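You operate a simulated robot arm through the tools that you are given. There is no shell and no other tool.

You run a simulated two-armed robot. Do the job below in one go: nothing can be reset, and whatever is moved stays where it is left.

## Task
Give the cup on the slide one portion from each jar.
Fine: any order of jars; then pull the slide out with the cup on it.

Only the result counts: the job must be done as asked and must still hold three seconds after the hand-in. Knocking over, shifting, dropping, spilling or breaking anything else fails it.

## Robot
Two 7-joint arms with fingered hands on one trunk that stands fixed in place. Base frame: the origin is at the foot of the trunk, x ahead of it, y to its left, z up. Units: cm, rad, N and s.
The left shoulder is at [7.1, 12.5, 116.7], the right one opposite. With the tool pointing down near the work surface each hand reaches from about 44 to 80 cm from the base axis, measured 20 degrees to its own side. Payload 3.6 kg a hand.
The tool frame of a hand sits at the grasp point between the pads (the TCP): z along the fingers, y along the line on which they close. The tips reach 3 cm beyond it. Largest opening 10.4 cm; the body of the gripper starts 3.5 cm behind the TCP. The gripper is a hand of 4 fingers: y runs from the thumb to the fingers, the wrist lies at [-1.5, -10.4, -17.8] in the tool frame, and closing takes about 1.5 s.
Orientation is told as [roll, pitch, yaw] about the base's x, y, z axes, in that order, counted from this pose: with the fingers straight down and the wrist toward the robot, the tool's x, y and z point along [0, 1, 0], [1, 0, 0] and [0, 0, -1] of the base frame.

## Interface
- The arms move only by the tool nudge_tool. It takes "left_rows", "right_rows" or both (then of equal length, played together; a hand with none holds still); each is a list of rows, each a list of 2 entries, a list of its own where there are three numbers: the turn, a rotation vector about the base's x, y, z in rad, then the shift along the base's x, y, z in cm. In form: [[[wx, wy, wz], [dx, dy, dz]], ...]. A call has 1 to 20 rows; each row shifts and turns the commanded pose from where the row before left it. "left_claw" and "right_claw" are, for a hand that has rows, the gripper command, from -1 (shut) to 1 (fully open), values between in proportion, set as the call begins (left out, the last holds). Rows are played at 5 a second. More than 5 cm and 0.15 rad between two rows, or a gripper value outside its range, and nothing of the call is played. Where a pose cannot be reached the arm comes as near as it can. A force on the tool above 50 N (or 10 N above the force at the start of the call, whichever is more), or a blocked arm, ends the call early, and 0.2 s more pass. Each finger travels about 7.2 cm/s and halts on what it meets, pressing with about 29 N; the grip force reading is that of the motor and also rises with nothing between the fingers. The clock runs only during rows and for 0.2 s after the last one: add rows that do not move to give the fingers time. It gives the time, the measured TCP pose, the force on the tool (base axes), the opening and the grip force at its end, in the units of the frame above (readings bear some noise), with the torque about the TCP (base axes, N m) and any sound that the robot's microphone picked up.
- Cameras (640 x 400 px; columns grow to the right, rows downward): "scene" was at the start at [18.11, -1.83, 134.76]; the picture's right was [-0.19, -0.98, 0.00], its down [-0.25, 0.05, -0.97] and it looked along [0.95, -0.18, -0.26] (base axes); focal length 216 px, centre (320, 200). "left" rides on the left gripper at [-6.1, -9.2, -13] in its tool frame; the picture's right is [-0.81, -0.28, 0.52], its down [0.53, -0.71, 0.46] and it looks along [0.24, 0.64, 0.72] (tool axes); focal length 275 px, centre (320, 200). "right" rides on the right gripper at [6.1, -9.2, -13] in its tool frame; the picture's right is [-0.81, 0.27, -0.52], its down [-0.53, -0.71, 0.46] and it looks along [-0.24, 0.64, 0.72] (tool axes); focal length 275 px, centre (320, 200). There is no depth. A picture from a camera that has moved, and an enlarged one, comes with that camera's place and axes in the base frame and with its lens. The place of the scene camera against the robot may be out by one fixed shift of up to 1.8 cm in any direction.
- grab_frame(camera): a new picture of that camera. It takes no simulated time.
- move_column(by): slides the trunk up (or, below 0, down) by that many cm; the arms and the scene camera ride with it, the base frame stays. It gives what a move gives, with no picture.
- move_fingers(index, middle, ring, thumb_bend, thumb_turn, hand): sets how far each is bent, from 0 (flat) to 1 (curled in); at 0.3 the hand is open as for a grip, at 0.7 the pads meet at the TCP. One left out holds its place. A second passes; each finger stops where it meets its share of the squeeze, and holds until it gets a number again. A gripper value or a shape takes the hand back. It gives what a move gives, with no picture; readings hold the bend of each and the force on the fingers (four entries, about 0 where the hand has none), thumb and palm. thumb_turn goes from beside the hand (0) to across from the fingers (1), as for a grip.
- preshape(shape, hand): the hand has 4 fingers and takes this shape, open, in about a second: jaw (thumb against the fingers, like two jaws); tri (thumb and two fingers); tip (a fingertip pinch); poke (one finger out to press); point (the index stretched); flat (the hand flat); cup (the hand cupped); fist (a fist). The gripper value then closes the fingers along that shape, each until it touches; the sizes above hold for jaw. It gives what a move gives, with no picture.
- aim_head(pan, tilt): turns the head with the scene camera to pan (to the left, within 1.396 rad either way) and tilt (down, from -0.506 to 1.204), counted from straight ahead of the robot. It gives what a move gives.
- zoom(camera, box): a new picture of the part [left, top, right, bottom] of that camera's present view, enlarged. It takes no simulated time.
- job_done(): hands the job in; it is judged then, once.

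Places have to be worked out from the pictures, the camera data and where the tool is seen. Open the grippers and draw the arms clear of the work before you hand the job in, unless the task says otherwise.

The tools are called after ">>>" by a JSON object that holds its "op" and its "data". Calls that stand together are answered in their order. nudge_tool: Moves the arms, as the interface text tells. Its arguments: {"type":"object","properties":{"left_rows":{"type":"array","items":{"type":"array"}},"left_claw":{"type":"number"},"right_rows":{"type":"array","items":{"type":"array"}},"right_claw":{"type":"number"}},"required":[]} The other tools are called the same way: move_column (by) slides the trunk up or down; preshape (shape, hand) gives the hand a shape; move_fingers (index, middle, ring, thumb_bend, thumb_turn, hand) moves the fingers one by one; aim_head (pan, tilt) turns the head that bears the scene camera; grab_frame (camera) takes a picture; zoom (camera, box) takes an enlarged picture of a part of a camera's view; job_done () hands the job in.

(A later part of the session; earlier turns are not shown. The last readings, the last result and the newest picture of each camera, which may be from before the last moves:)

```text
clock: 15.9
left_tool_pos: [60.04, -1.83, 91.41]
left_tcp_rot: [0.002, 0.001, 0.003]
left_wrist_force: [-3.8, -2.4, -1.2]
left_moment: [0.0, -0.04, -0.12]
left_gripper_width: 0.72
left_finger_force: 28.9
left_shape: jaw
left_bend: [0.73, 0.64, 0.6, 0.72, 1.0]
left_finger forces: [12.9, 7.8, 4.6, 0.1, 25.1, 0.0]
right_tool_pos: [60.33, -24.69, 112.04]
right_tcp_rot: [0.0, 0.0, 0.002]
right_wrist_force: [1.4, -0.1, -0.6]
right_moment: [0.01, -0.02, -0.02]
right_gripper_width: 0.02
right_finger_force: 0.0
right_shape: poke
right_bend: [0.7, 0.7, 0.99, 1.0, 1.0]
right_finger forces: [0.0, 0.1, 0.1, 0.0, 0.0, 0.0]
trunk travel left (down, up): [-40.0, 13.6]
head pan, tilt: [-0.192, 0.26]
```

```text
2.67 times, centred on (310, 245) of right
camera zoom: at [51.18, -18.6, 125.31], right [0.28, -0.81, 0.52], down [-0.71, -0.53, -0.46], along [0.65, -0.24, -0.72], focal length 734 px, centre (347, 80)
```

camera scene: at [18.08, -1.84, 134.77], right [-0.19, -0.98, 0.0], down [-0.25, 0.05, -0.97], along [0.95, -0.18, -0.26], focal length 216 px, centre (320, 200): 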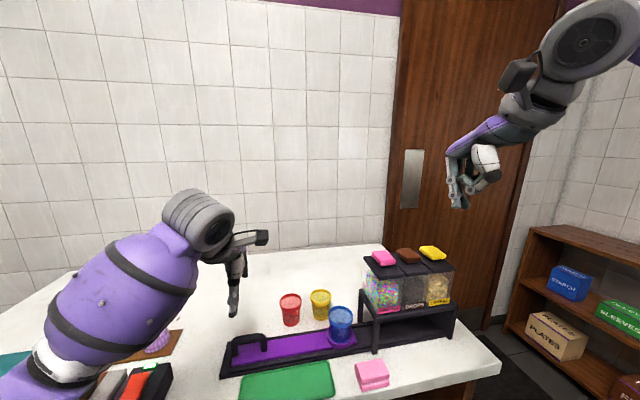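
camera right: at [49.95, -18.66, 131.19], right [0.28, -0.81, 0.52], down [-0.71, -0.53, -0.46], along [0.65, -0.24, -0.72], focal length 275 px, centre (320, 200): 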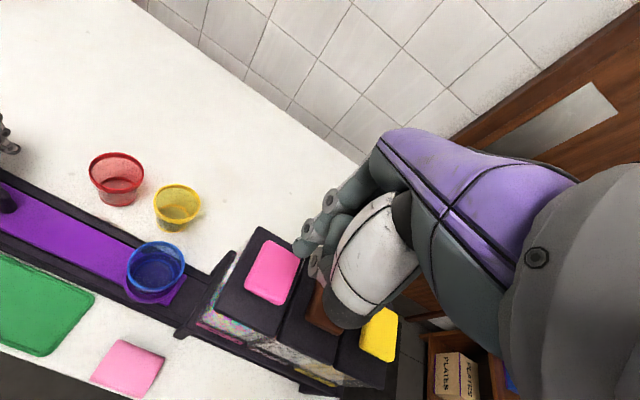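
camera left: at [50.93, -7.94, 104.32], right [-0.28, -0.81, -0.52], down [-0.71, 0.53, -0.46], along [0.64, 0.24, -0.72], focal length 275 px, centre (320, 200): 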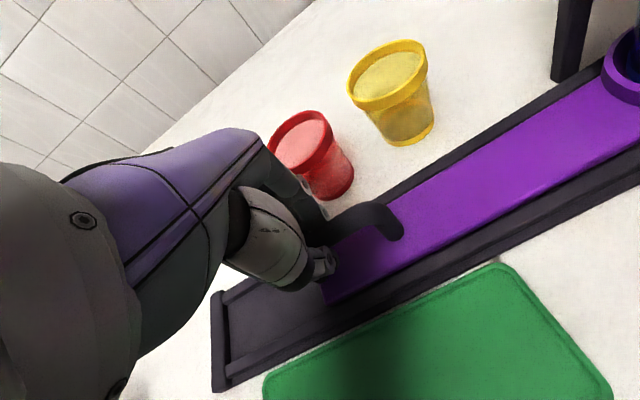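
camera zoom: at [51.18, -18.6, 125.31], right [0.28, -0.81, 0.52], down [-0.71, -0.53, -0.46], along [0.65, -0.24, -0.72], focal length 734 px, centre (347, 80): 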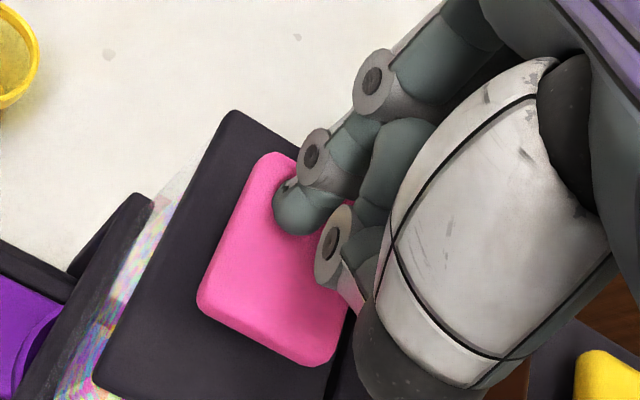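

The fingers hang about 1.5 cm above the middle of the pink pad. I descend in small steps and read the force.

>>> {"op": "nudge_tool", "data": {"right_rows": [[[0, 0, 0], [0, 0, -0.4]], [[0, 0, 0], [0, 0, -0.4]], [[0, 0, 0], [0, 0, -0.3]], [[0, 0, 0], [0, 0, 0]], [[0, 0, 0], [0, 0, 0]]]}}

>>> {"op": "zoom", "data": {"camera": "scene", "box": [340, 190, 450, 290]}}

```text
clock: 17.1
left_tool_pos: [59.99, -1.74, 91.39]
left_tcp_rot: [0.001, 0.0, 0.0]
left_wrist_force: [-2.7, -2.0, -2.7]
left_moment: [0.0, -0.03, -0.11]
left_gripper_width: 0.71
left_finger_force: 29.0
left_shape: jaw
left_bend: [0.73, 0.64, 0.6, 0.72, 1.0]
left_finger forces: [13.2, 7.5, 4.5, 0.1, 25.2, 0.0]
right_tool_pos: [60.37, -24.7, 111.04]
right_tcp_rot: [0.0, -0.001, 0.004]
right_wrist_force: [0.1, -0.4, 1.5]
right_moment: [0.0, -0.03, 0.01]
right_gripper_width: 0.01
right_finger_force: 0.1
right_shape: poke
right_bend: [0.7, 0.7, 0.99, 1.0, 1.0]
right_finger forces: [0.0, 1.2, 0.0, 0.1, 0.0, 0.1]
trunk travel left (down, up): [-40.0, 13.6]
head pan, tilt: [-0.192, 0.26]
```

```text
4.00 times, centred on (395, 240) of scene
camera zoom: at [18.08, -1.84, 134.76], right [-0.19, -0.98, 0.0], down [-0.25, 0.05, -0.97], along [0.95, -0.18, -0.26], focal length 864 px, centre (20, 40)
```

zoom: 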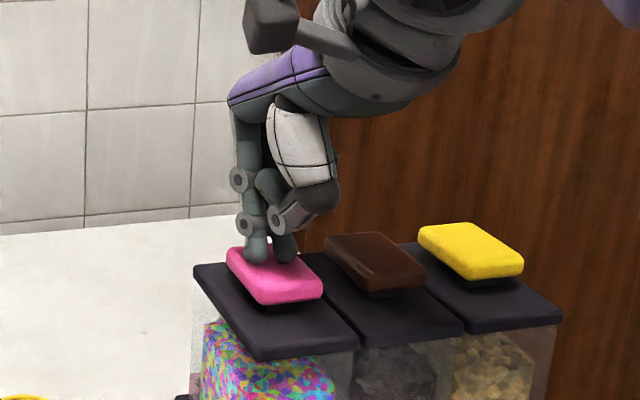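

The middle fingertip just touches the pad (1.2 N) at TCP z 111.0. I start pressing in 1 mm steps, watching force and sound.

>>> {"op": "nudge_tool", "data": {"right_rows": [[[0, 0, 0], [0, 0, -0.1]], [[0, 0, 0], [0, 0, -0.1]], [[0, 0, 0], [0, 0, -0.1]]]}}

```text
clock: 17.9
left_tool_pos: [59.98, -1.72, 91.45]
left_tcp_rot: [-0.001, 0.0, -0.001]
left_wrist_force: [-3.4, -0.9, -2.1]
left_moment: [-0.03, -0.03, -0.1]
left_gripper_width: 0.72
left_finger_force: 29.0
left_shape: jaw
left_bend: [0.73, 0.64, 0.6, 0.72, 1.0]
left_finger forces: [13.3, 7.6, 4.6, 0.0, 25.3, 0.1]
right_tool_pos: [60.3, -24.58, 110.8]
right_tcp_rot: [0.0, -0.001, 0.004]
right_wrist_force: [-0.2, 0.1, 2.3]
right_moment: [-0.05, -0.04, 0.0]
right_gripper_width: 0.02
right_finger_force: 0.0
right_shape: poke
right_bend: [0.7, 0.7, 0.99, 1.0, 1.0]
right_finger forces: [0.1, 2.3, 0.1, 0.0, 0.0, 0.0]
trunk travel left (down, up): [-40.0, 13.6]
head pan, tilt: [-0.192, 0.26]
```

Only 2.3 N after 3 mm, so the pad yields on a soft spring. I keep pressing.

>>> {"op": "nudge_tool", "data": {"right_rows": [[[0, 0, 0], [0, 0, -0.1]], [[0, 0, 0], [0, 0, -0.1]], [[0, 0, 0], [0, 0, -0.1]]]}}

>>> {"op": "zoom", "data": {"camera": "scene", "box": [340, 200, 450, 340]}}

```text
clock: 18.7
left_tool_pos: [60.07, -1.65, 91.42]
left_tcp_rot: [-0.001, -0.002, 0.001]
left_wrist_force: [-2.1, -2.5, -3.2]
left_moment: [-0.05, -0.03, -0.1]
left_gripper_width: 0.74
left_finger_force: 29.4
left_shape: jaw
left_bend: [0.73, 0.64, 0.6, 0.72, 1.0]
left_finger forces: [13.7, 7.6, 4.7, 0.1, 25.1, 0.0]
right_tool_pos: [60.38, -24.6, 110.43]
right_tcp_rot: [0.001, -0.002, 0.002]
right_wrist_force: [-1.0, -0.5, 3.2]
right_moment: [-0.02, 0.0, 0.01]
right_gripper_width: 0.01
right_finger_force: 0.1
right_shape: poke
right_bend: [0.7, 0.7, 0.99, 1.0, 1.0]
right_finger forces: [0.0, 3.7, 0.1, 0.0, 0.0, 0.1]
trunk travel left (down, up): [-40.0, 13.6]
head pan, tilt: [-0.192, 0.26]
```

```text
2.86 times, centred on (395, 270) of scene
camera zoom: at [18.07, -1.84, 134.77], right [-0.19, -0.98, 0.0], down [-0.25, 0.05, -0.97], along [0.95, -0.18, -0.26], focal length 617 px, centre (106, 0)
```

zoom: 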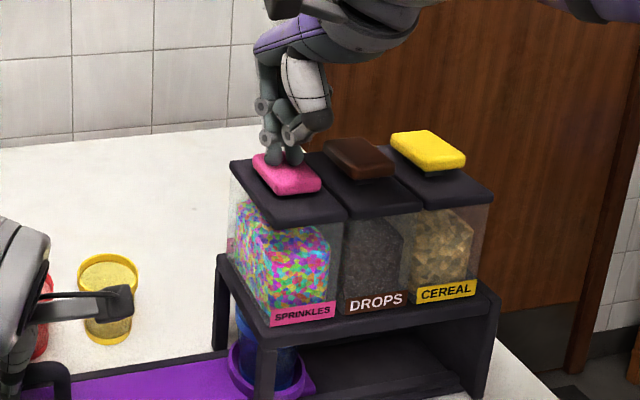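

The pad is visibly going down (3.5 N, spring about 6 N/cm) with no sound yet. I keep pressing step by step.

>>> {"op": "nudge_tool", "data": {"right_rows": [[[0, 0, 0], [0, 0, -0.1]], [[0, 0, 0], [0, 0, -0.1]], [[0, 0, 0], [0, 0, -0.1]]]}}

>>> {"op": "zoom", "data": {"camera": "scene", "box": [340, 200, 450, 340]}}

```text
clock: 19.5
left_tool_pos: [60.12, -1.66, 91.45]
left_tcp_rot: [0.0, 0.0, 0.002]
left_wrist_force: [-3.5, -1.8, -3.6]
left_moment: [-0.01, -0.03, -0.1]
left_gripper_width: 0.74
left_finger_force: 29.2
left_shape: jaw
left_bend: [0.73, 0.64, 0.6, 0.72, 1.0]
left_finger forces: [13.6, 7.4, 4.7, 0.1, 25.3, 0.1]
right_tool_pos: [60.39, -24.69, 110.22]
right_tcp_rot: [-0.001, -0.002, 0.001]
right_wrist_force: [1.0, -1.2, 5.1]
right_moment: [-0.12, -0.03, 0.01]
right_gripper_width: 0.04
right_finger_force: 0.1
right_shape: poke
right_bend: [0.7, 0.7, 0.99, 1.0, 1.0]
right_finger forces: [0.0, 4.9, 0.1, 0.0, 0.0, 0.0]
trunk travel left (down, up): [-40.0, 13.6]
head pan, tilt: [-0.192, 0.26]
```

```text
2.86 times, centred on (395, 270) of scene
camera zoom: at [18.07, -1.85, 134.77], right [-0.19, -0.98, 0.0], down [-0.25, 0.05, -0.97], along [0.95, -0.18, -0.26], focal length 617 px, centre (106, 0)
```

zoom: 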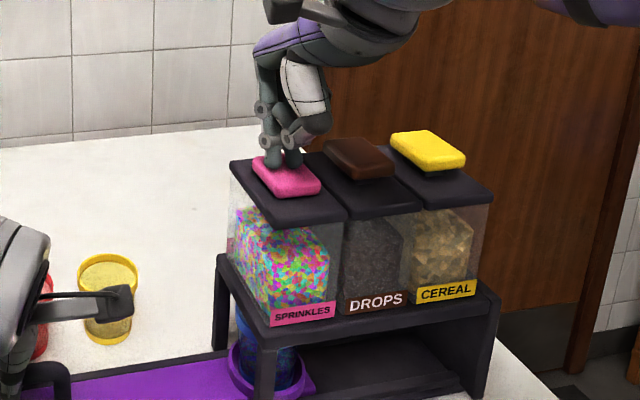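

The pad looks nearly flush and the sprinkles level may have dropped. I zoom in on the jar and cup to see if a portion fell.

>>> {"op": "zoom", "data": {"camera": "scene", "box": [370, 250, 420, 345]}}

>>> {"op": "zoom", "data": {"camera": "left", "box": [540, 0, 640, 130]}}

>>> {"op": "zoom", "data": {"camera": "right", "box": [150, 170, 400, 400]}}

```text
4.21 times, centred on (395, 298) of scene
camera zoom: at [18.07, -1.85, 134.77], right [-0.19, -0.98, 0.0], down [-0.25, 0.05, -0.97], along [0.95, -0.18, -0.26], focal length 909 px, centre (4, -210)
```

zoom: 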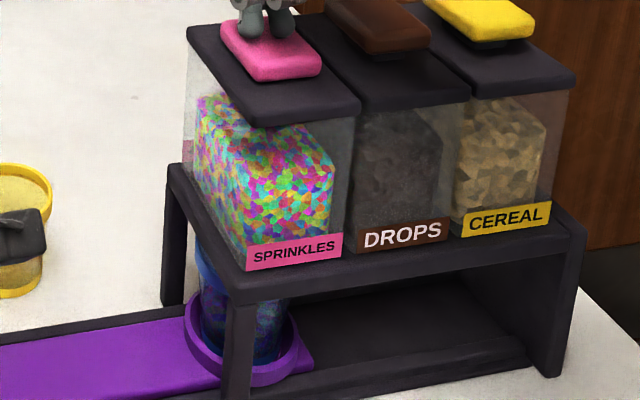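

```text
3.08 times, centred on (590, 65) of left
camera zoom: at [50.93, -7.91, 104.32], right [-0.27, -0.81, -0.52], down [-0.71, 0.53, -0.46], along [0.64, 0.24, -0.72], focal length 847 px, centre (-511, 615)
```

zoom: 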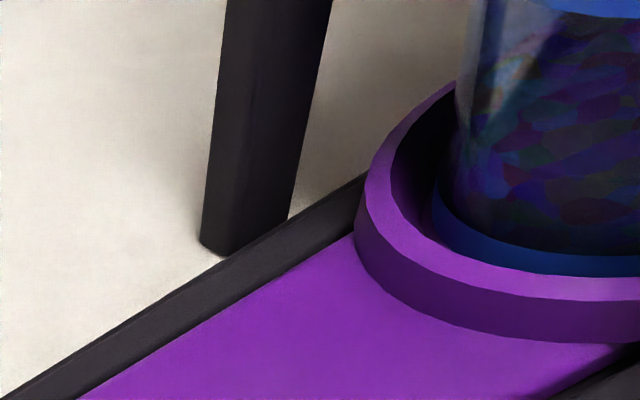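

```text
1.74 times, centred on (275, 285) of right
camera zoom: at [51.14, -18.5, 123.29], right [0.27, -0.81, 0.52], down [-0.71, -0.53, -0.46], along [0.65, -0.24, -0.72], focal length 479 px, centre (398, 52)
```

zoom: 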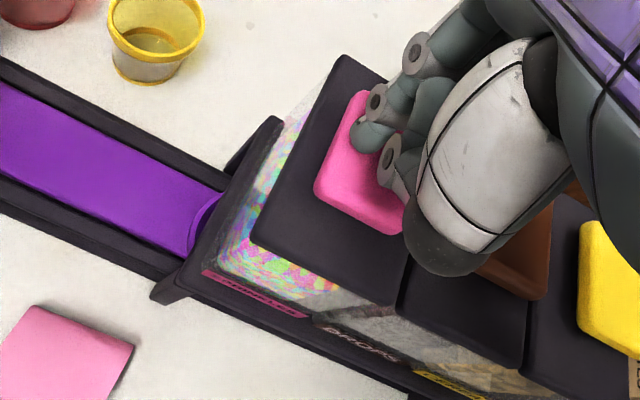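

The cup now shows multicoloured contents and the jar level dropped, so one portion has been dispensed. I lift the right hand straight up at once.

>>> {"op": "nudge_tool", "data": {"right_rows": [[[0, 0, 0], [0, 0, 0.6]], [[0, 0, 0], [0, 0, 1.0]], [[0, 0, 0], [0, 0, 1.5]], [[0, 0, 0], [0, 0, 1.5]], [[0, 0, 0], [0, 0, 0]]]}}

>>> {"op": "zoom", "data": {"camera": "scene", "box": [350, 240, 470, 345]}}

>>> {"op": "zoom", "data": {"camera": "left", "box": [440, 0, 640, 130]}}

```text
clock: 20.7
left_tool_pos: [60.13, -1.84, 91.42]
left_tcp_rot: [0.001, 0.0, 0.0]
left_wrist_force: [-4.7, -1.7, -1.8]
left_moment: [-0.01, 0.0, -0.1]
left_gripper_width: 0.74
left_finger_force: 29.1
left_shape: jaw
left_bend: [0.73, 0.64, 0.6, 0.72, 1.0]
left_finger forces: [13.3, 7.6, 4.5, 0.1, 25.4, 0.1]
right_tool_pos: [60.36, -24.58, 114.78]
right_tcp_rot: [0.0, 0.001, 0.002]
right_wrist_force: [-0.2, 0.1, -0.4]
right_moment: [0.01, 0.04, 0.01]
right_gripper_width: 0.0
right_finger_force: 0.1
right_shape: poke
right_bend: [0.7, 0.7, 0.99, 1.0, 1.0]
right_finger forces: [0.1, 0.0, 0.1, 0.0, 0.1, 0.0]
trunk travel left (down, up): [-40.0, 13.6]
head pan, tilt: [-0.192, 0.26]
```

```text
3.81 times, centred on (410, 292) of scene
camera zoom: at [18.08, -1.85, 134.76], right [-0.19, -0.98, 0.0], down [-0.25, 0.05, -0.97], along [0.95, -0.18, -0.26], focal length 823 px, centre (-23, -152)
```

zoom: 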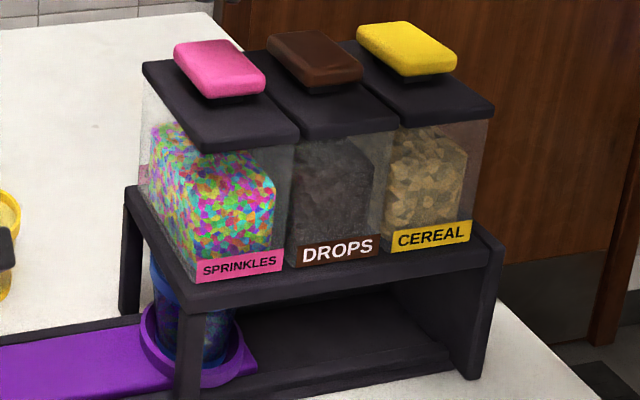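

```text
3.08 times, centred on (540, 65) of left
camera zoom: at [50.93, -7.91, 104.32], right [-0.27, -0.81, -0.52], down [-0.71, 0.53, -0.46], along [0.64, 0.24, -0.72], focal length 847 px, centre (-357, 615)
```

zoom: 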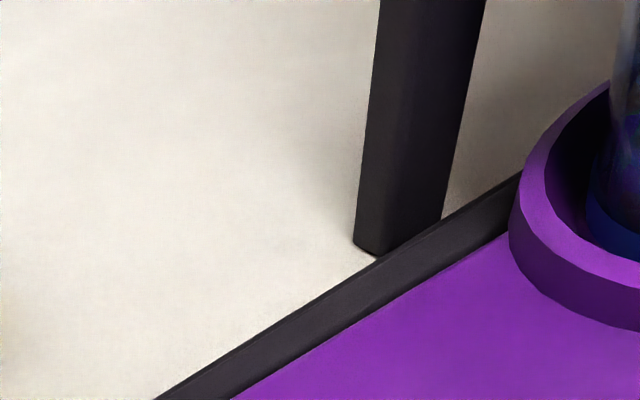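

The pink pad sprang back and the cup holds sprinkles. I advance the slide 6.35 cm to the drops jar and bring the right hand over the brown pad at a safe height.

>>> {"op": "nudge_tool", "data": {"left_rows": [[[0, 0, 0], [0, -0.2, 0]], [[0, 0, 0], [0, -0.4, 0]], [[0, 0, 0], [0, -0.55, 0]], [[0, 0, 0], [0, -0.6, 0]], [[0, 0, 0], [0, -0.6, 0]], [[0, 0, 0], [0, -0.6, 0]], [[0, 0, 0], [0, -0.6, 0]], [[0, 0, 0], [0, -0.6, 0]], [[0, 0, 0], [0, -0.6, 0]], [[0, 0, 0], [0, -0.6, 0]], [[0, 0, 0], [0, -0.5, 0]], [[0, 0, 0], [0, -0.35, 0]], [[0, 0, 0], [0, -0.15, 0]], [[0, 0, 0], [0, 0, 0]], [[0, 0, 0], [0, 0, 0]]], "right_rows": [[[0, 0, 0], [0, -0.2, 0]], [[0, 0, 0], [0, -0.4, 0]], [[0, 0, 0], [0, -0.55, 0]], [[0, 0, 0], [0, -0.6, 0]], [[0, 0, 0], [0, -0.6, 0]], [[0, 0, 0], [0, -0.6, 0]], [[0, 0, 0], [0, -0.6, 0]], [[0, 0, 0], [0, -0.6, 0]], [[0, 0, 0], [0, -0.6, 0]], [[0, 0, 0], [0, -0.6, 0]], [[0, 0, 0], [0, -0.5, 0]], [[0, 0, 0], [0, -0.35, 0]], [[0, 0, 0], [0, -0.15, 0]], [[0, 0, 0], [0, 0, 0]], [[0, 0, 0], [0, 0, 0]]]}}

>>> {"op": "zoom", "data": {"camera": "scene", "box": [340, 200, 470, 345]}}

>>> {"op": "zoom", "data": {"camera": "right", "box": [0, 100, 400, 400]}}

>>> {"op": "grab_frame", "data": {"camera": "left"}}

```text
clock: 23.9
left_tool_pos: [60.02, -8.14, 91.32]
left_tcp_rot: [0.0, -0.001, 0.001]
left_wrist_force: [-6.9, -0.9, -4.2]
left_moment: [-0.02, 0.06, -0.08]
left_gripper_width: 0.69
left_finger_force: 28.9
left_shape: jaw
left_bend: [0.73, 0.64, 0.6, 0.72, 1.0]
left_finger forces: [13.3, 7.8, 4.1, 0.1, 27.2, 0.1]
right_tool_pos: [60.27, -30.94, 114.83]
right_tcp_rot: [0.002, 0.0, 0.0]
right_wrist_force: [0.5, 0.1, 0.6]
right_moment: [-0.03, -0.01, 0.03]
right_gripper_width: 0.0
right_finger_force: 0.0
right_shape: poke
right_bend: [0.7, 0.7, 0.99, 1.0, 1.0]
right_finger forces: [0.1, 0.0, 0.0, 0.0, 0.0, 0.0]
trunk travel left (down, up): [-40.0, 13.6]
head pan, tilt: [-0.192, 0.26]
```

```text
2.76 times, centred on (405, 272) of scene
camera zoom: at [18.06, -1.85, 134.77], right [-0.19, -0.98, 0.0], down [-0.25, 0.05, -0.97], along [0.95, -0.18, -0.26], focal length 596 px, centre (86, 0)
```

zoom: 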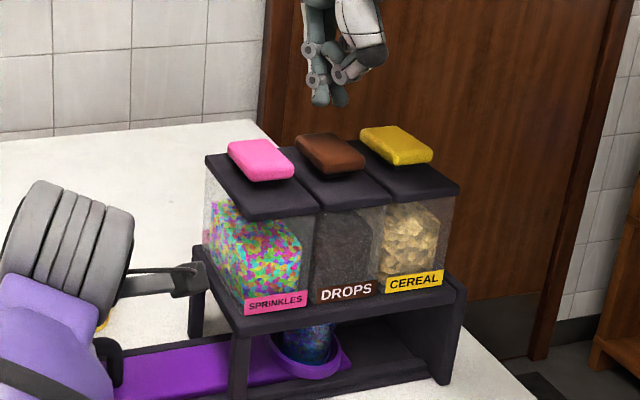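

```text
1.33 times, centred on (200, 250) of right
camera zoom: at [51.16, -24.81, 127.85], right [0.28, -0.81, 0.52], down [-0.71, -0.53, -0.46], along [0.65, -0.24, -0.72], focal length 367 px, centre (480, 133)
```

zoom: 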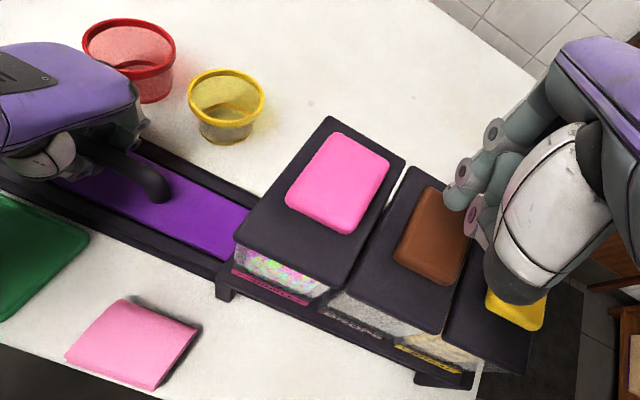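

```text
taken
camera left: at [50.96, -14.3, 104.31], right [-0.27, -0.81, -0.52], down [-0.71, 0.53, -0.46], along [0.64, 0.24, -0.72], focal length 275 px, centre (320, 200)
```

left: 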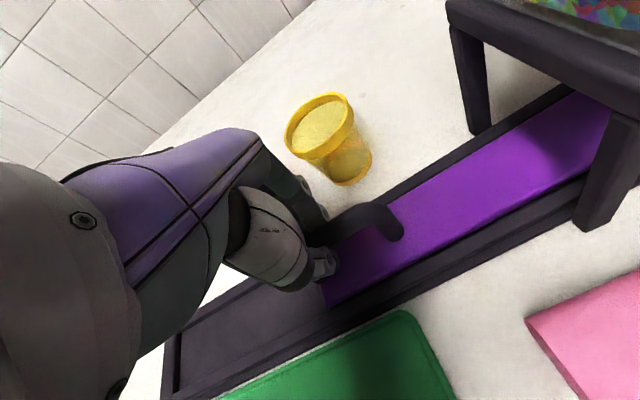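

Both moved together. I zoom in on the cup holder under the drops jar and on the fingers over the brown pad to verify alignment.

>>> {"op": "zoom", "data": {"camera": "scene", "box": [370, 240, 450, 345]}}

>>> {"op": "zoom", "data": {"camera": "right", "box": [200, 150, 400, 350]}}

```text
3.81 times, centred on (410, 292) of scene
camera zoom: at [18.06, -1.85, 134.77], right [-0.19, -0.98, 0.0], down [-0.25, 0.05, -0.97], along [0.95, -0.18, -0.26], focal length 823 px, centre (-23, -152)
```

zoom: 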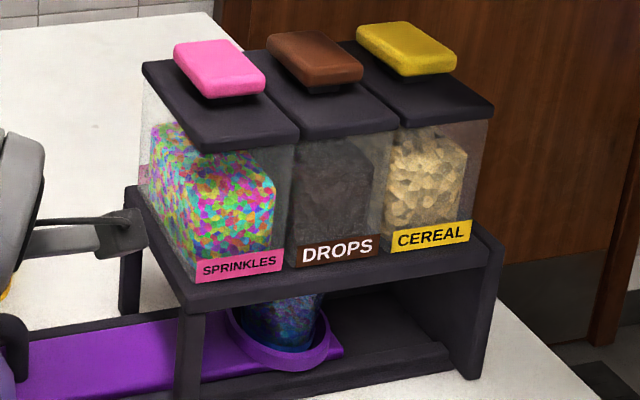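

```text
2.00 times, centred on (300, 250) of right
camera zoom: at [51.16, -24.81, 127.85], right [0.28, -0.81, 0.52], down [-0.71, -0.53, -0.46], along [0.65, -0.24, -0.72], focal length 551 px, centre (360, 100)
```

zoom: 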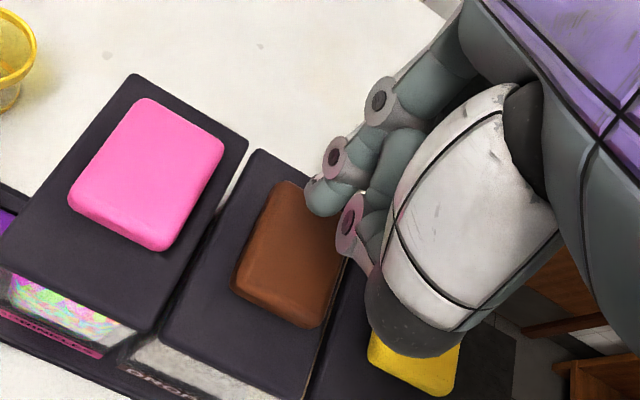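

The cup is within about 0.3 cm of the drops jar's centre and the fingers are over the brown pad. I nudge −0.2 in y and lower to just above contact.

>>> {"op": "nudge_tool", "data": {"right_rows": [[[0, 0, 0], [0, -0.2, -1.2]], [[0, 0, 0], [0, 0, -1.2]], [[0, 0, 0], [0, 0, -0.8]], [[0, 0, 0], [0, 0, -0.4]], [[0, 0, 0], [0, 0, 0]], [[0, 0, 0], [0, 0, 0]]]}}

>>> {"op": "zoom", "data": {"camera": "scene", "box": [350, 200, 460, 345]}}

```text
clock: 25.3
left_tool_pos: [60.13, -8.06, 91.46]
left_tcp_rot: [-0.002, 0.001, 0.002]
left_wrist_force: [-6.7, -1.9, -3.0]
left_moment: [0.03, 0.06, -0.07]
left_gripper_width: 0.72
left_finger_force: 29.4
left_shape: jaw
left_bend: [0.73, 0.64, 0.6, 0.72, 1.0]
left_finger forces: [13.1, 7.9, 4.2, 0.0, 27.1, 0.1]
right_tool_pos: [60.45, -31.19, 111.29]
right_tcp_rot: [0.0, 0.001, 0.003]
right_wrist_force: [-0.4, -0.1, -0.4]
right_moment: [0.01, 0.0, -0.01]
right_gripper_width: 0.0
right_finger_force: 0.1
right_shape: poke
right_bend: [0.7, 0.7, 0.99, 1.0, 1.0]
right_finger forces: [0.0, 0.0, 0.0, 0.0, 0.0, 0.0]
trunk travel left (down, up): [-40.0, 13.6]
head pan, tilt: [-0.192, 0.26]
```

```text
2.76 times, centred on (405, 272) of scene
camera zoom: at [18.05, -1.86, 134.77], right [-0.19, -0.98, 0.0], down [-0.25, 0.05, -0.97], along [0.95, -0.18, -0.26], focal length 596 px, centre (86, 0)
```

zoom: 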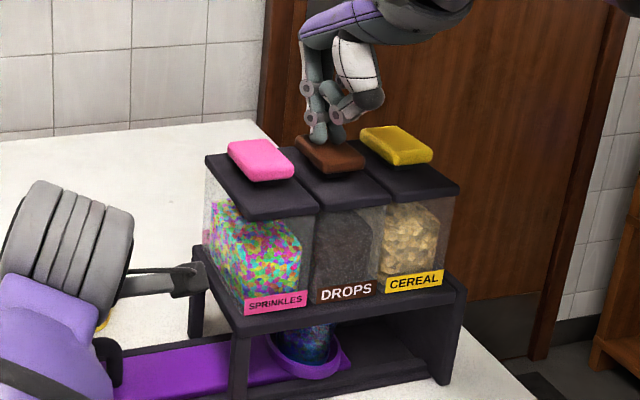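

The fingertips are just above the brown pad with no contact yet. I press down 6 mm in 1 mm steps.

>>> {"op": "nudge_tool", "data": {"right_rows": [[[0, 0, 0], [0, 0, -0.1]], [[0, 0, 0], [0, 0, -0.1]], [[0, 0, 0], [0, 0, -0.1]], [[0, 0, 0], [0, 0, -0.1]], [[0, 0, 0], [0, 0, -0.1]], [[0, 0, 0], [0, 0, -0.1]]]}}

>>> {"op": "zoom", "data": {"camera": "scene", "box": [370, 240, 450, 345]}}

```text
clock: 26.7
left_tool_pos: [60.15, -8.09, 91.34]
left_tcp_rot: [-0.001, -0.001, 0.002]
left_wrist_force: [-5.6, -1.4, -4.3]
left_moment: [-0.03, -0.01, -0.08]
left_gripper_width: 0.69
left_finger_force: 28.9
left_shape: jaw
left_bend: [0.73, 0.64, 0.6, 0.72, 1.0]
left_finger forces: [13.2, 7.9, 4.4, 0.0, 26.8, 0.1]
right_tool_pos: [60.45, -31.22, 110.68]
right_tcp_rot: [0.0, -0.001, 0.0]
right_wrist_force: [-0.7, 0.1, 3.3]
right_moment: [-0.01, 0.0, -0.03]
right_gripper_width: 0.0
right_finger_force: 0.1
right_shape: poke
right_bend: [0.7, 0.7, 0.99, 1.0, 1.0]
right_finger forces: [0.0, 2.8, 0.0, 0.0, 0.1, 0.1]
trunk travel left (down, up): [-40.0, 13.6]
head pan, tilt: [-0.192, 0.26]
```

```text
3.81 times, centred on (410, 292) of scene
camera zoom: at [18.04, -1.83, 134.77], right [-0.19, -0.98, 0.0], down [-0.25, 0.05, -0.97], along [0.95, -0.18, -0.26], focal length 823 px, centre (-23, -152)
```

zoom: 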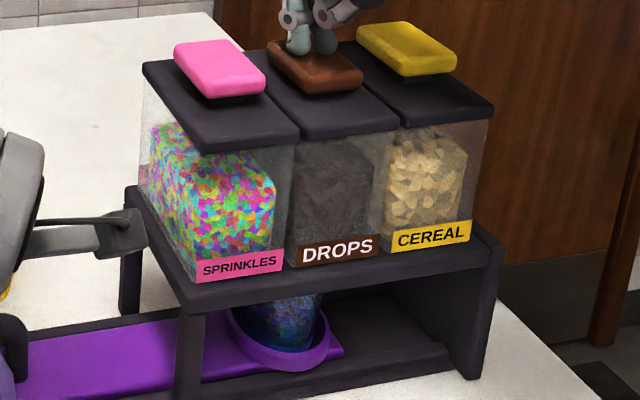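

The pad is down about 0.4 cm at 3 N, and the drops level looks unchanged. I press 2 mm more and look again.

>>> {"op": "nudge_tool", "data": {"right_rows": [[[0, 0, 0], [0, 0, -0.1]], [[0, 0, 0], [0, 0, -0.1]]]}}

>>> {"op": "zoom", "data": {"camera": "scene", "box": [370, 240, 450, 345]}}

```text
clock: 27.3
left_tool_pos: [60.07, -8.14, 91.49]
left_tcp_rot: [0.001, 0.001, 0.003]
left_wrist_force: [-5.0, -1.3, -3.2]
left_moment: [0.04, 0.0, -0.1]
left_gripper_width: 0.72
left_finger_force: 28.8
left_shape: jaw
left_bend: [0.73, 0.64, 0.6, 0.72, 1.0]
left_finger forces: [13.2, 7.9, 4.4, 0.1, 26.7, 0.1]
right_tool_pos: [60.28, -31.22, 110.43]
right_tcp_rot: [0.0, 0.0, 0.001]
right_wrist_force: [1.4, 0.1, 3.5]
right_moment: [-0.02, -0.02, 0.03]
right_gripper_width: 0.0
right_finger_force: 0.0
right_shape: poke
right_bend: [0.7, 0.7, 0.99, 1.0, 1.0]
right_finger forces: [0.1, 3.8, 0.0, 0.0, 0.0, 0.1]
trunk travel left (down, up): [-40.0, 13.6]
head pan, tilt: [-0.192, 0.26]
```

```text
3.81 times, centred on (410, 292) of scene
camera zoom: at [18.05, -1.83, 134.77], right [-0.19, -0.98, 0.0], down [-0.25, 0.05, -0.97], along [0.95, -0.18, -0.26], focal length 823 px, centre (-23, -152)
```

zoom: 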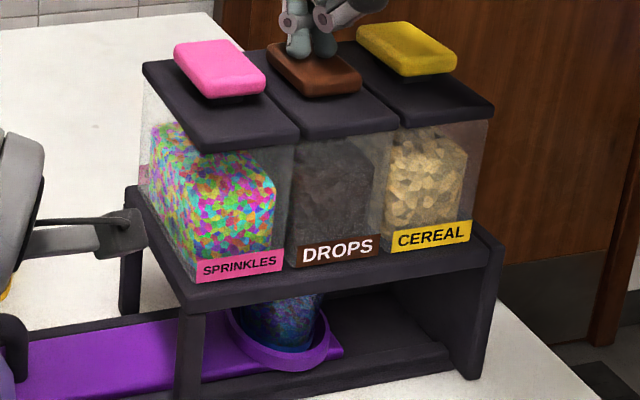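

The drops level is still unchanged. I press another 2 mm, as the sprinkles jar dispensed around this depth.

>>> {"op": "nudge_tool", "data": {"right_rows": [[[0, 0, 0], [0, 0, -0.1]], [[0, 0, 0], [0, 0, -0.1]]]}}

>>> {"op": "zoom", "data": {"camera": "scene", "box": [370, 240, 450, 345]}}

```text
clock: 27.9
left_tool_pos: [60.09, -8.11, 91.4]
left_tcp_rot: [0.0, 0.001, 0.002]
left_wrist_force: [-5.9, -1.1, -3.9]
left_moment: [0.0, 0.0, -0.09]
left_gripper_width: 0.69
left_finger_force: 29.1
left_shape: jaw
left_bend: [0.73, 0.64, 0.6, 0.72, 1.0]
left_finger forces: [13.3, 7.6, 4.5, 0.1, 26.7, 0.0]
right_tool_pos: [60.31, -31.2, 110.26]
right_tcp_rot: [0.0, -0.001, 0.001]
right_wrist_force: [1.3, -1.4, 4.9]
right_moment: [-0.08, -0.04, 0.02]
right_gripper_width: 0.01
right_finger_force: 0.1
right_shape: poke
right_bend: [0.7, 0.7, 0.99, 1.0, 1.0]
right_finger forces: [0.0, 4.7, 0.0, 0.0, 0.0, 0.0]
trunk travel left (down, up): [-40.0, 13.6]
head pan, tilt: [-0.192, 0.26]
```

```text
3.81 times, centred on (410, 292) of scene
camera zoom: at [18.04, -1.84, 134.77], right [-0.19, -0.98, 0.0], down [-0.25, 0.05, -0.97], along [0.95, -0.18, -0.26], focal length 823 px, centre (-23, -152)
```

zoom: 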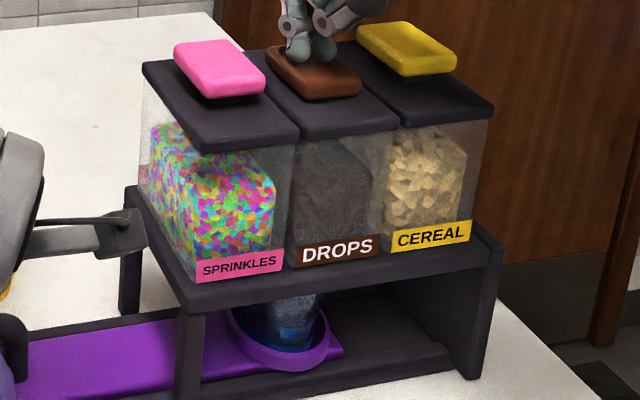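

The cup contents look different now. I zoom in on the drops jar and the cup to confirm.

>>> {"op": "zoom", "data": {"camera": "scene", "box": [395, 265, 440, 340]}}

>>> {"op": "zoom", "data": {"camera": "left", "box": [540, 60, 640, 160]}}

```text
5.33 times, centred on (418, 302) of scene
camera zoom: at [18.04, -1.84, 134.77], right [-0.19, -0.98, 0.0], down [-0.25, 0.05, -0.97], along [0.95, -0.18, -0.26], focal length 1152 px, centre (-200, -347)
```

zoom: 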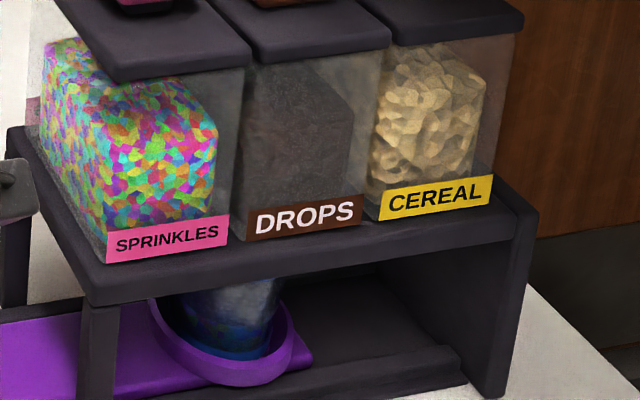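

```text
4.00 times, centred on (590, 110) of left
camera zoom: at [50.96, -14.27, 104.3], right [-0.27, -0.81, -0.52], down [-0.71, 0.53, -0.46], along [0.64, 0.24, -0.72], focal length 1101 px, centre (-760, 560)
```

zoom: 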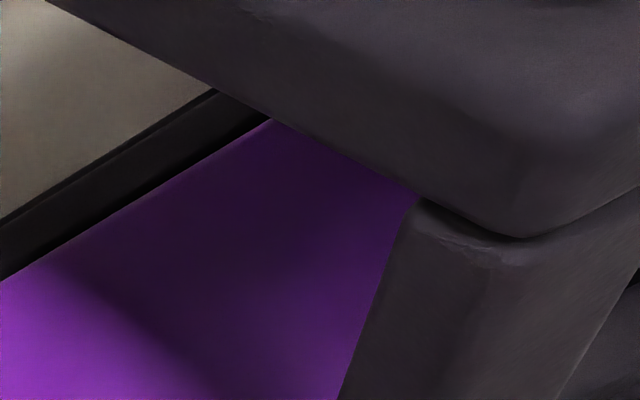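

The cup now shows a grey layer on top of the sprinkles that wasn't there one step earlier, so the drops portion has been dispensed. I lift the right hand now and check again.

>>> {"op": "nudge_tool", "data": {"right_rows": [[[0, 0, 0], [0, 0, 0.6]], [[0, 0, 0], [0, 0, 1.0]], [[0, 0, 0], [0, 0, 1.5]], [[0, 0, 0], [0, 0, 1.5]], [[0, 0, 0], [0, 0, 0]]]}}

>>> {"op": "zoom", "data": {"camera": "scene", "box": [370, 240, 450, 345]}}

>>> {"op": "zoom", "data": {"camera": "scene", "box": [395, 265, 440, 340]}}

```text
clock: 29.1
left_tool_pos: [60.05, -8.09, 91.42]
left_tcp_rot: [0.001, 0.001, 0.003]
left_wrist_force: [-6.1, -1.8, -2.7]
left_moment: [0.06, 0.02, -0.1]
left_gripper_width: 0.69
left_finger_force: 28.8
left_shape: jaw
left_bend: [0.73, 0.64, 0.6, 0.72, 1.0]
left_finger forces: [13.0, 7.6, 4.3, 0.0, 26.6, 0.0]
right_tool_pos: [60.31, -31.16, 114.73]
right_tcp_rot: [0.0, 0.0, 0.001]
right_wrist_force: [-0.6, -0.4, 0.2]
right_moment: [-0.01, -0.01, 0.0]
right_gripper_width: 0.01
right_finger_force: 0.1
right_shape: poke
right_bend: [0.7, 0.7, 0.99, 1.0, 1.0]
right_finger forces: [0.0, 0.0, 0.0, 0.0, 0.1, 0.1]
trunk travel left (down, up): [-40.0, 13.6]
head pan, tilt: [-0.192, 0.26]
```

```text
3.81 times, centred on (410, 292) of scene
camera zoom: at [18.05, -1.85, 134.77], right [-0.19, -0.98, 0.0], down [-0.25, 0.05, -0.97], along [0.95, -0.18, -0.26], focal length 823 px, centre (-23, -152)
```

zoom: 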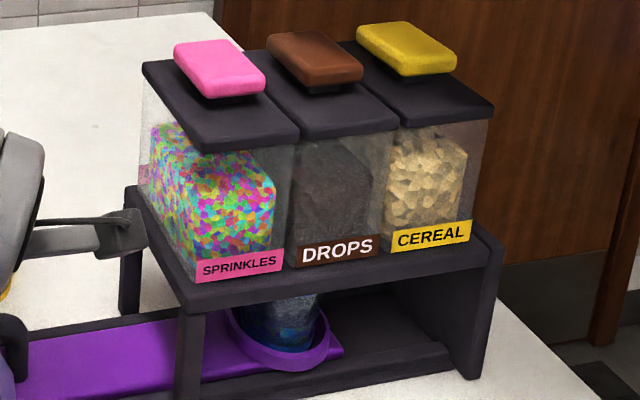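

```text
5.33 times, centred on (418, 302) of scene
camera zoom: at [18.05, -1.85, 134.77], right [-0.19, -0.98, 0.0], down [-0.25, 0.05, -0.97], along [0.95, -0.18, -0.26], focal length 1152 px, centre (-200, -347)
```

zoom: 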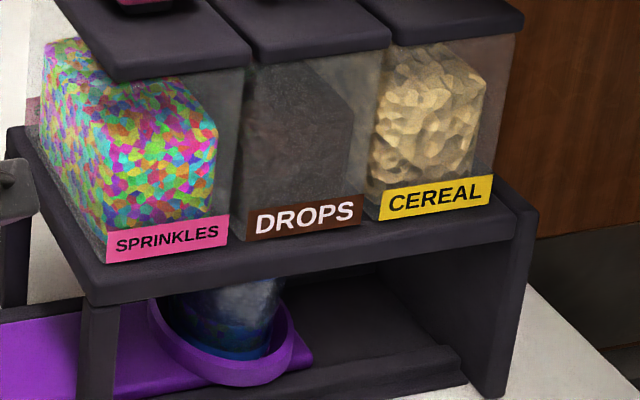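

The drops layer rests on the sprinkles and the pad is back up. I advance the slide 3.4 cm with both hands, then check clearances near the stand before finishing the move.

>>> {"op": "nudge_tool", "data": {"left_rows": [[[0, 0, 0], [0, -0.2, 0]], [[0, 0, 0], [0, -0.4, 0]], [[0, 0, 0], [0, -0.55, 0]], [[0, 0, 0], [0, -0.6, 0]], [[0, 0, 0], [0, -0.6, 0]], [[0, 0, 0], [0, -0.5, 0]], [[0, 0, 0], [0, -0.35, 0]], [[0, 0, 0], [0, -0.2, 0]], [[0, 0, 0], [0, 0, 0]]], "right_rows": [[[0, 0, 0], [0, -0.2, 0]], [[0, 0, 0], [0, -0.4, 0]], [[0, 0, 0], [0, -0.55, 0]], [[0, 0, 0], [0, -0.6, 0]], [[0, 0, 0], [0, -0.6, 0]], [[0, 0, 0], [0, -0.5, 0]], [[0, 0, 0], [0, -0.35, 0]], [[0, 0, 0], [0, -0.2, 0]], [[0, 0, 0], [0, 0, 0]]]}}

>>> {"op": "zoom", "data": {"camera": "scene", "box": [260, 200, 470, 370]}}

>>> {"op": "grab_frame", "data": {"camera": "right"}}

>>> {"op": "grab_frame", "data": {"camera": "left"}}

```text
clock: 31.1
left_tool_pos: [60.09, -11.55, 91.4]
left_tcp_rot: [-0.002, 0.002, 0.002]
left_wrist_force: [-3.6, 0.8, -6.9]
left_moment: [0.01, 0.06, -0.04]
left_gripper_width: 0.7
left_finger_force: 28.8
left_shape: jaw
left_bend: [0.73, 0.64, 0.6, 0.72, 1.0]
left_finger forces: [14.6, 7.2, 4.7, 0.1, 26.1, 0.1]
right_tool_pos: [60.45, -34.55, 114.61]
right_tcp_rot: [-0.001, 0.0, -0.001]
right_wrist_force: [-0.2, -0.3, 0.3]
right_moment: [-0.02, -0.03, -0.01]
right_gripper_width: 0.0
right_finger_force: 0.1
right_shape: poke
right_bend: [0.7, 0.7, 0.99, 1.0, 1.0]
right_finger forces: [0.1, 0.0, 0.0, 0.1, 0.0, 0.1]
trunk travel left (down, up): [-40.0, 13.6]
head pan, tilt: [-0.192, 0.26]
```

```text
2.35 times, centred on (365, 285) of scene
camera zoom: at [18.12, -1.83, 134.76], right [-0.19, -0.98, 0.0], down [-0.25, 0.05, -0.97], along [0.95, -0.18, -0.26], focal length 508 px, centre (214, 0)
```

zoom: 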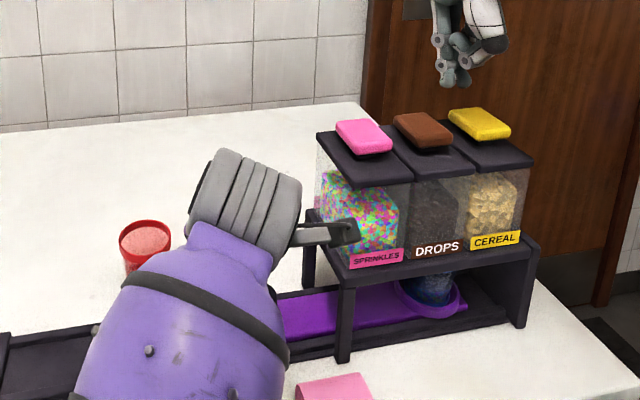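

```text
taken
camera right: at [51.28, -28.49, 127.83], right [0.28, -0.81, 0.52], down [-0.71, -0.53, -0.46], along [0.64, -0.24, -0.72], focal length 275 px, centre (320, 200)
```

right: 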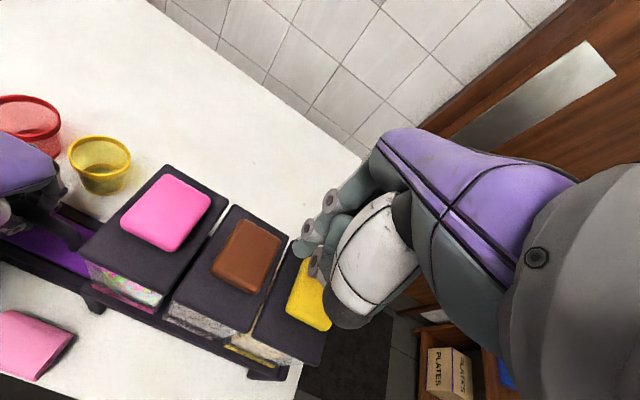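

```text
taken
camera left: at [50.97, -17.65, 104.31], right [-0.27, -0.81, -0.52], down [-0.71, 0.53, -0.45], along [0.64, 0.24, -0.73], focal length 275 px, centre (320, 200)
```

left: 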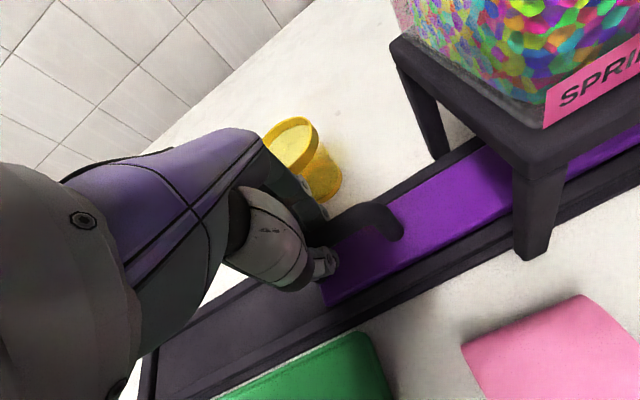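

Clearances look fine: the stand's front-left corner is at about [54,−20.3,98], and the left camera housing at x≈51 will pass it by over 2 cm. I push the last 3 cm to the cereal station.

>>> {"op": "nudge_tool", "data": {"left_rows": [[[0, 0, 0], [0, -0.2, 0]], [[0, 0, 0], [0, -0.4, 0]], [[0, 0, 0], [0, -0.5, 0]], [[0, 0, 0], [0, -0.5, 0]], [[0, 0, 0], [0, -0.5, 0]], [[0, 0, 0], [0, -0.4, 0]], [[0, 0, 0], [0, -0.3, 0]], [[0, 0, 0], [0, -0.2, 0]], [[0, 0, 0], [0, 0, 0]], [[0, 0, 0], [0, 0, 0]]], "right_rows": [[[0, 0, 0], [0, -0.2, 0]], [[0, 0, 0], [0, -0.4, 0]], [[0, 0, 0], [0, -0.5, 0]], [[0, 0, 0], [0, -0.5, 0]], [[0, 0, 0], [0, -0.5, 0]], [[0, 0, 0], [0, -0.4, 0]], [[0, 0, 0], [0, -0.3, 0]], [[0, 0, 0], [0, -0.2, 0]], [[0, 0, 0], [0, 0, 0]], [[0, 0, 0], [0, 0, 0]]]}}

>>> {"op": "zoom", "data": {"camera": "scene", "box": [370, 240, 450, 345]}}

>>> {"op": "zoom", "data": {"camera": "right", "box": [60, 100, 400, 380]}}

>>> {"op": "grab_frame", "data": {"camera": "left"}}

```text
clock: 33.3
left_tool_pos: [60.03, -14.42, 91.45]
left_tcp_rot: [0.0, 0.001, 0.0]
left_wrist_force: [-8.5, -1.0, -8.6]
left_moment: [0.0, 0.1, -0.1]
left_gripper_width: 0.71
left_finger_force: 29.1
left_shape: jaw
left_bend: [0.73, 0.64, 0.61, 0.72, 1.0]
left_finger forces: [13.9, 7.6, 4.2, 0.0, 27.8, 0.0]
right_tool_pos: [60.35, -37.57, 114.7]
right_tcp_rot: [-0.001, 0.0, 0.0]
right_wrist_force: [1.0, -0.7, -0.3]
right_moment: [0.0, -0.01, 0.0]
right_gripper_width: 0.02
right_finger_force: 0.0
right_shape: poke
right_bend: [0.7, 0.7, 0.99, 1.0, 1.0]
right_finger forces: [0.0, 0.1, 0.0, 0.1, 0.0, 0.0]
trunk travel left (down, up): [-40.0, 13.6]
head pan, tilt: [-0.192, 0.26]
```

```text
3.81 times, centred on (410, 292) of scene
camera zoom: at [18.08, -1.86, 134.76], right [-0.19, -0.98, 0.0], down [-0.25, 0.05, -0.97], along [0.95, -0.18, -0.26], focal length 823 px, centre (-23, -152)
```

zoom: 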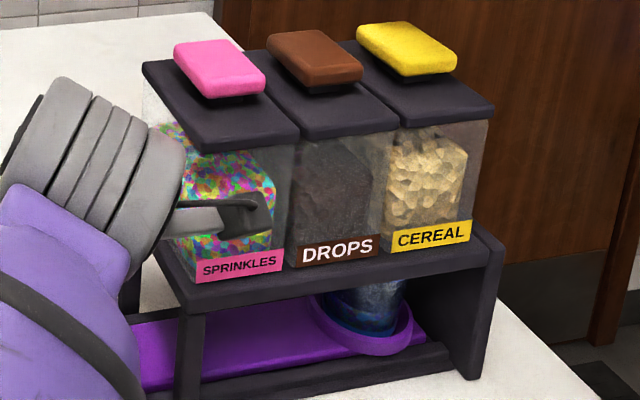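

```text
1.43 times, centred on (230, 240) of right
camera zoom: at [51.16, -31.45, 127.83], right [0.28, -0.81, 0.52], down [-0.71, -0.53, -0.46], along [0.65, -0.24, -0.72], focal length 393 px, centre (449, 143)
```

zoom: 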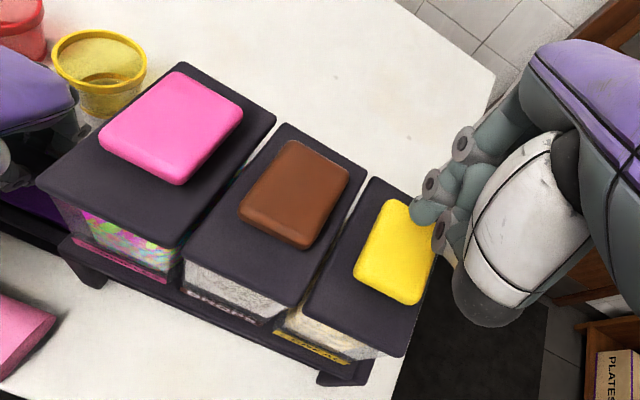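

```text
taken
camera left: at [50.99, -20.65, 104.31], right [-0.27, -0.81, -0.52], down [-0.71, 0.53, -0.45], along [0.64, 0.24, -0.72], focal length 275 px, centre (320, 200)
```

left: 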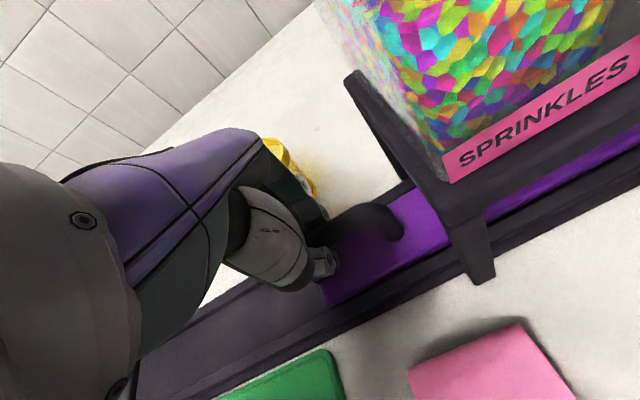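

The cup holder sits at about y −37.3, under the cereal jar. I nudge the slide 0.2 cm further for centring while lowering the right hand to just above the yellow pad.

>>> {"op": "nudge_tool", "data": {"left_rows": [[[0, 0, 0], [0, -0.1, 0]], [[0, 0, 0], [0, -0.1, 0]], [[0, 0, 0], [0, 0, 0]], [[0, 0, 0], [0, 0, 0]], [[0, 0, 0], [0, 0, 0]], [[0, 0, 0], [0, 0, 0]]], "right_rows": [[[0, 0, 0], [0, -0.1, -1.2]], [[0, 0, 0], [0, 0, -1.2]], [[0, 0, 0], [0, 0, -0.8]], [[0, 0, 0], [0, 0, -0.4]], [[0, 0, 0], [0, 0, 0]], [[0, 0, 0], [0, 0, 0]]]}}

>>> {"op": "zoom", "data": {"camera": "scene", "box": [370, 210, 460, 345]}}

```text
clock: 34.7
left_tool_pos: [59.99, -14.8, 91.42]
left_tcp_rot: [-0.002, 0.001, 0.0]
left_wrist_force: [-5.0, -2.1, -7.5]
left_moment: [0.0, 0.05, -0.1]
left_gripper_width: 0.7
left_finger_force: 29.1
left_shape: jaw
left_bend: [0.73, 0.64, 0.61, 0.72, 1.0]
left_finger forces: [14.4, 8.4, 4.5, 0.0, 26.9, 0.1]
right_tool_pos: [60.22, -37.74, 111.31]
right_tcp_rot: [0.0, 0.0, 0.0]
right_wrist_force: [-0.2, -0.5, 1.0]
right_moment: [0.02, 0.02, -0.02]
right_gripper_width: 0.0
right_finger_force: 0.2
right_shape: poke
right_bend: [0.7, 0.7, 0.99, 1.0, 1.0]
right_finger forces: [0.1, 0.0, 0.0, 0.0, 0.0, 0.0]
trunk travel left (down, up): [-40.0, 13.6]
head pan, tilt: [-0.192, 0.26]
```

```text
2.96 times, centred on (415, 278) of scene
camera zoom: at [18.1, -1.86, 134.76], right [-0.19, -0.98, 0.0], down [-0.25, 0.05, -0.97], along [0.95, -0.18, -0.26], focal length 640 px, centre (38, -30)
```

zoom: 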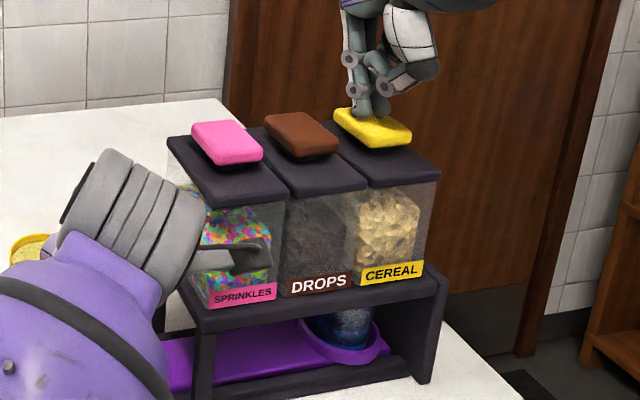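

The fingertips are over the yellow pad just above contact, and the cup is directly below. I press 8 mm in 1 mm steps, staying short of the depth that triggered the others.

>>> {"op": "nudge_tool", "data": {"right_rows": [[[0, 0, 0], [0, 0, -0.1]], [[0, 0, 0], [0, 0, -0.1]], [[0, 0, 0], [0, 0, -0.1]], [[0, 0, 0], [0, 0, -0.1]], [[0, 0, 0], [0, 0, -0.1]], [[0, 0, 0], [0, 0, -0.1]], [[0, 0, 0], [0, 0, -0.1]], [[0, 0, 0], [0, 0, -0.1]]]}}

>>> {"op": "zoom", "data": {"camera": "scene", "box": [400, 240, 460, 345]}}

```text
clock: 36.5
left_tool_pos: [60.02, -14.75, 91.47]
left_tcp_rot: [0.0, 0.0, 0.002]
left_wrist_force: [-3.1, -2.3, -7.8]
left_moment: [-0.01, -0.01, -0.13]
left_gripper_width: 0.68
left_finger_force: 29.3
left_shape: jaw
left_bend: [0.73, 0.64, 0.61, 0.72, 1.0]
left_finger forces: [14.8, 8.4, 4.8, 0.0, 26.2, 0.0]
right_tool_pos: [60.35, -37.65, 110.41]
right_tcp_rot: [0.0, 0.0, -0.001]
right_wrist_force: [0.4, -0.3, 4.3]
right_moment: [-0.07, -0.01, 0.02]
right_gripper_width: 0.0
right_finger_force: 0.2
right_shape: poke
right_bend: [0.7, 0.7, 0.99, 1.0, 1.0]
right_finger forces: [0.0, 3.9, 0.0, 0.0, 0.0, 0.0]
trunk travel left (down, up): [-40.0, 13.6]
head pan, tilt: [-0.192, 0.26]
```

```text
3.81 times, centred on (430, 292) of scene
camera zoom: at [18.09, -1.85, 134.76], right [-0.19, -0.98, 0.0], down [-0.25, 0.05, -0.97], along [0.95, -0.18, -0.26], focal length 823 px, centre (-99, -152)
```

zoom: 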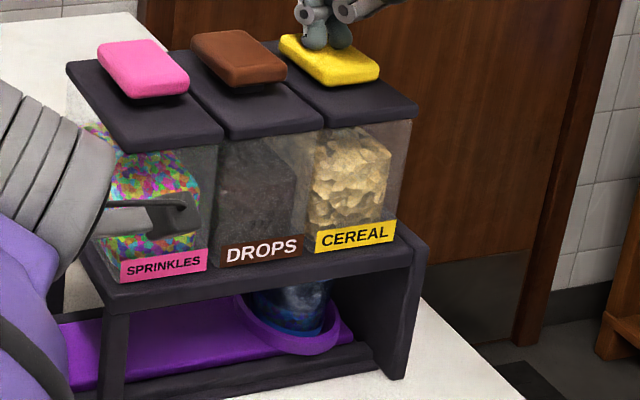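

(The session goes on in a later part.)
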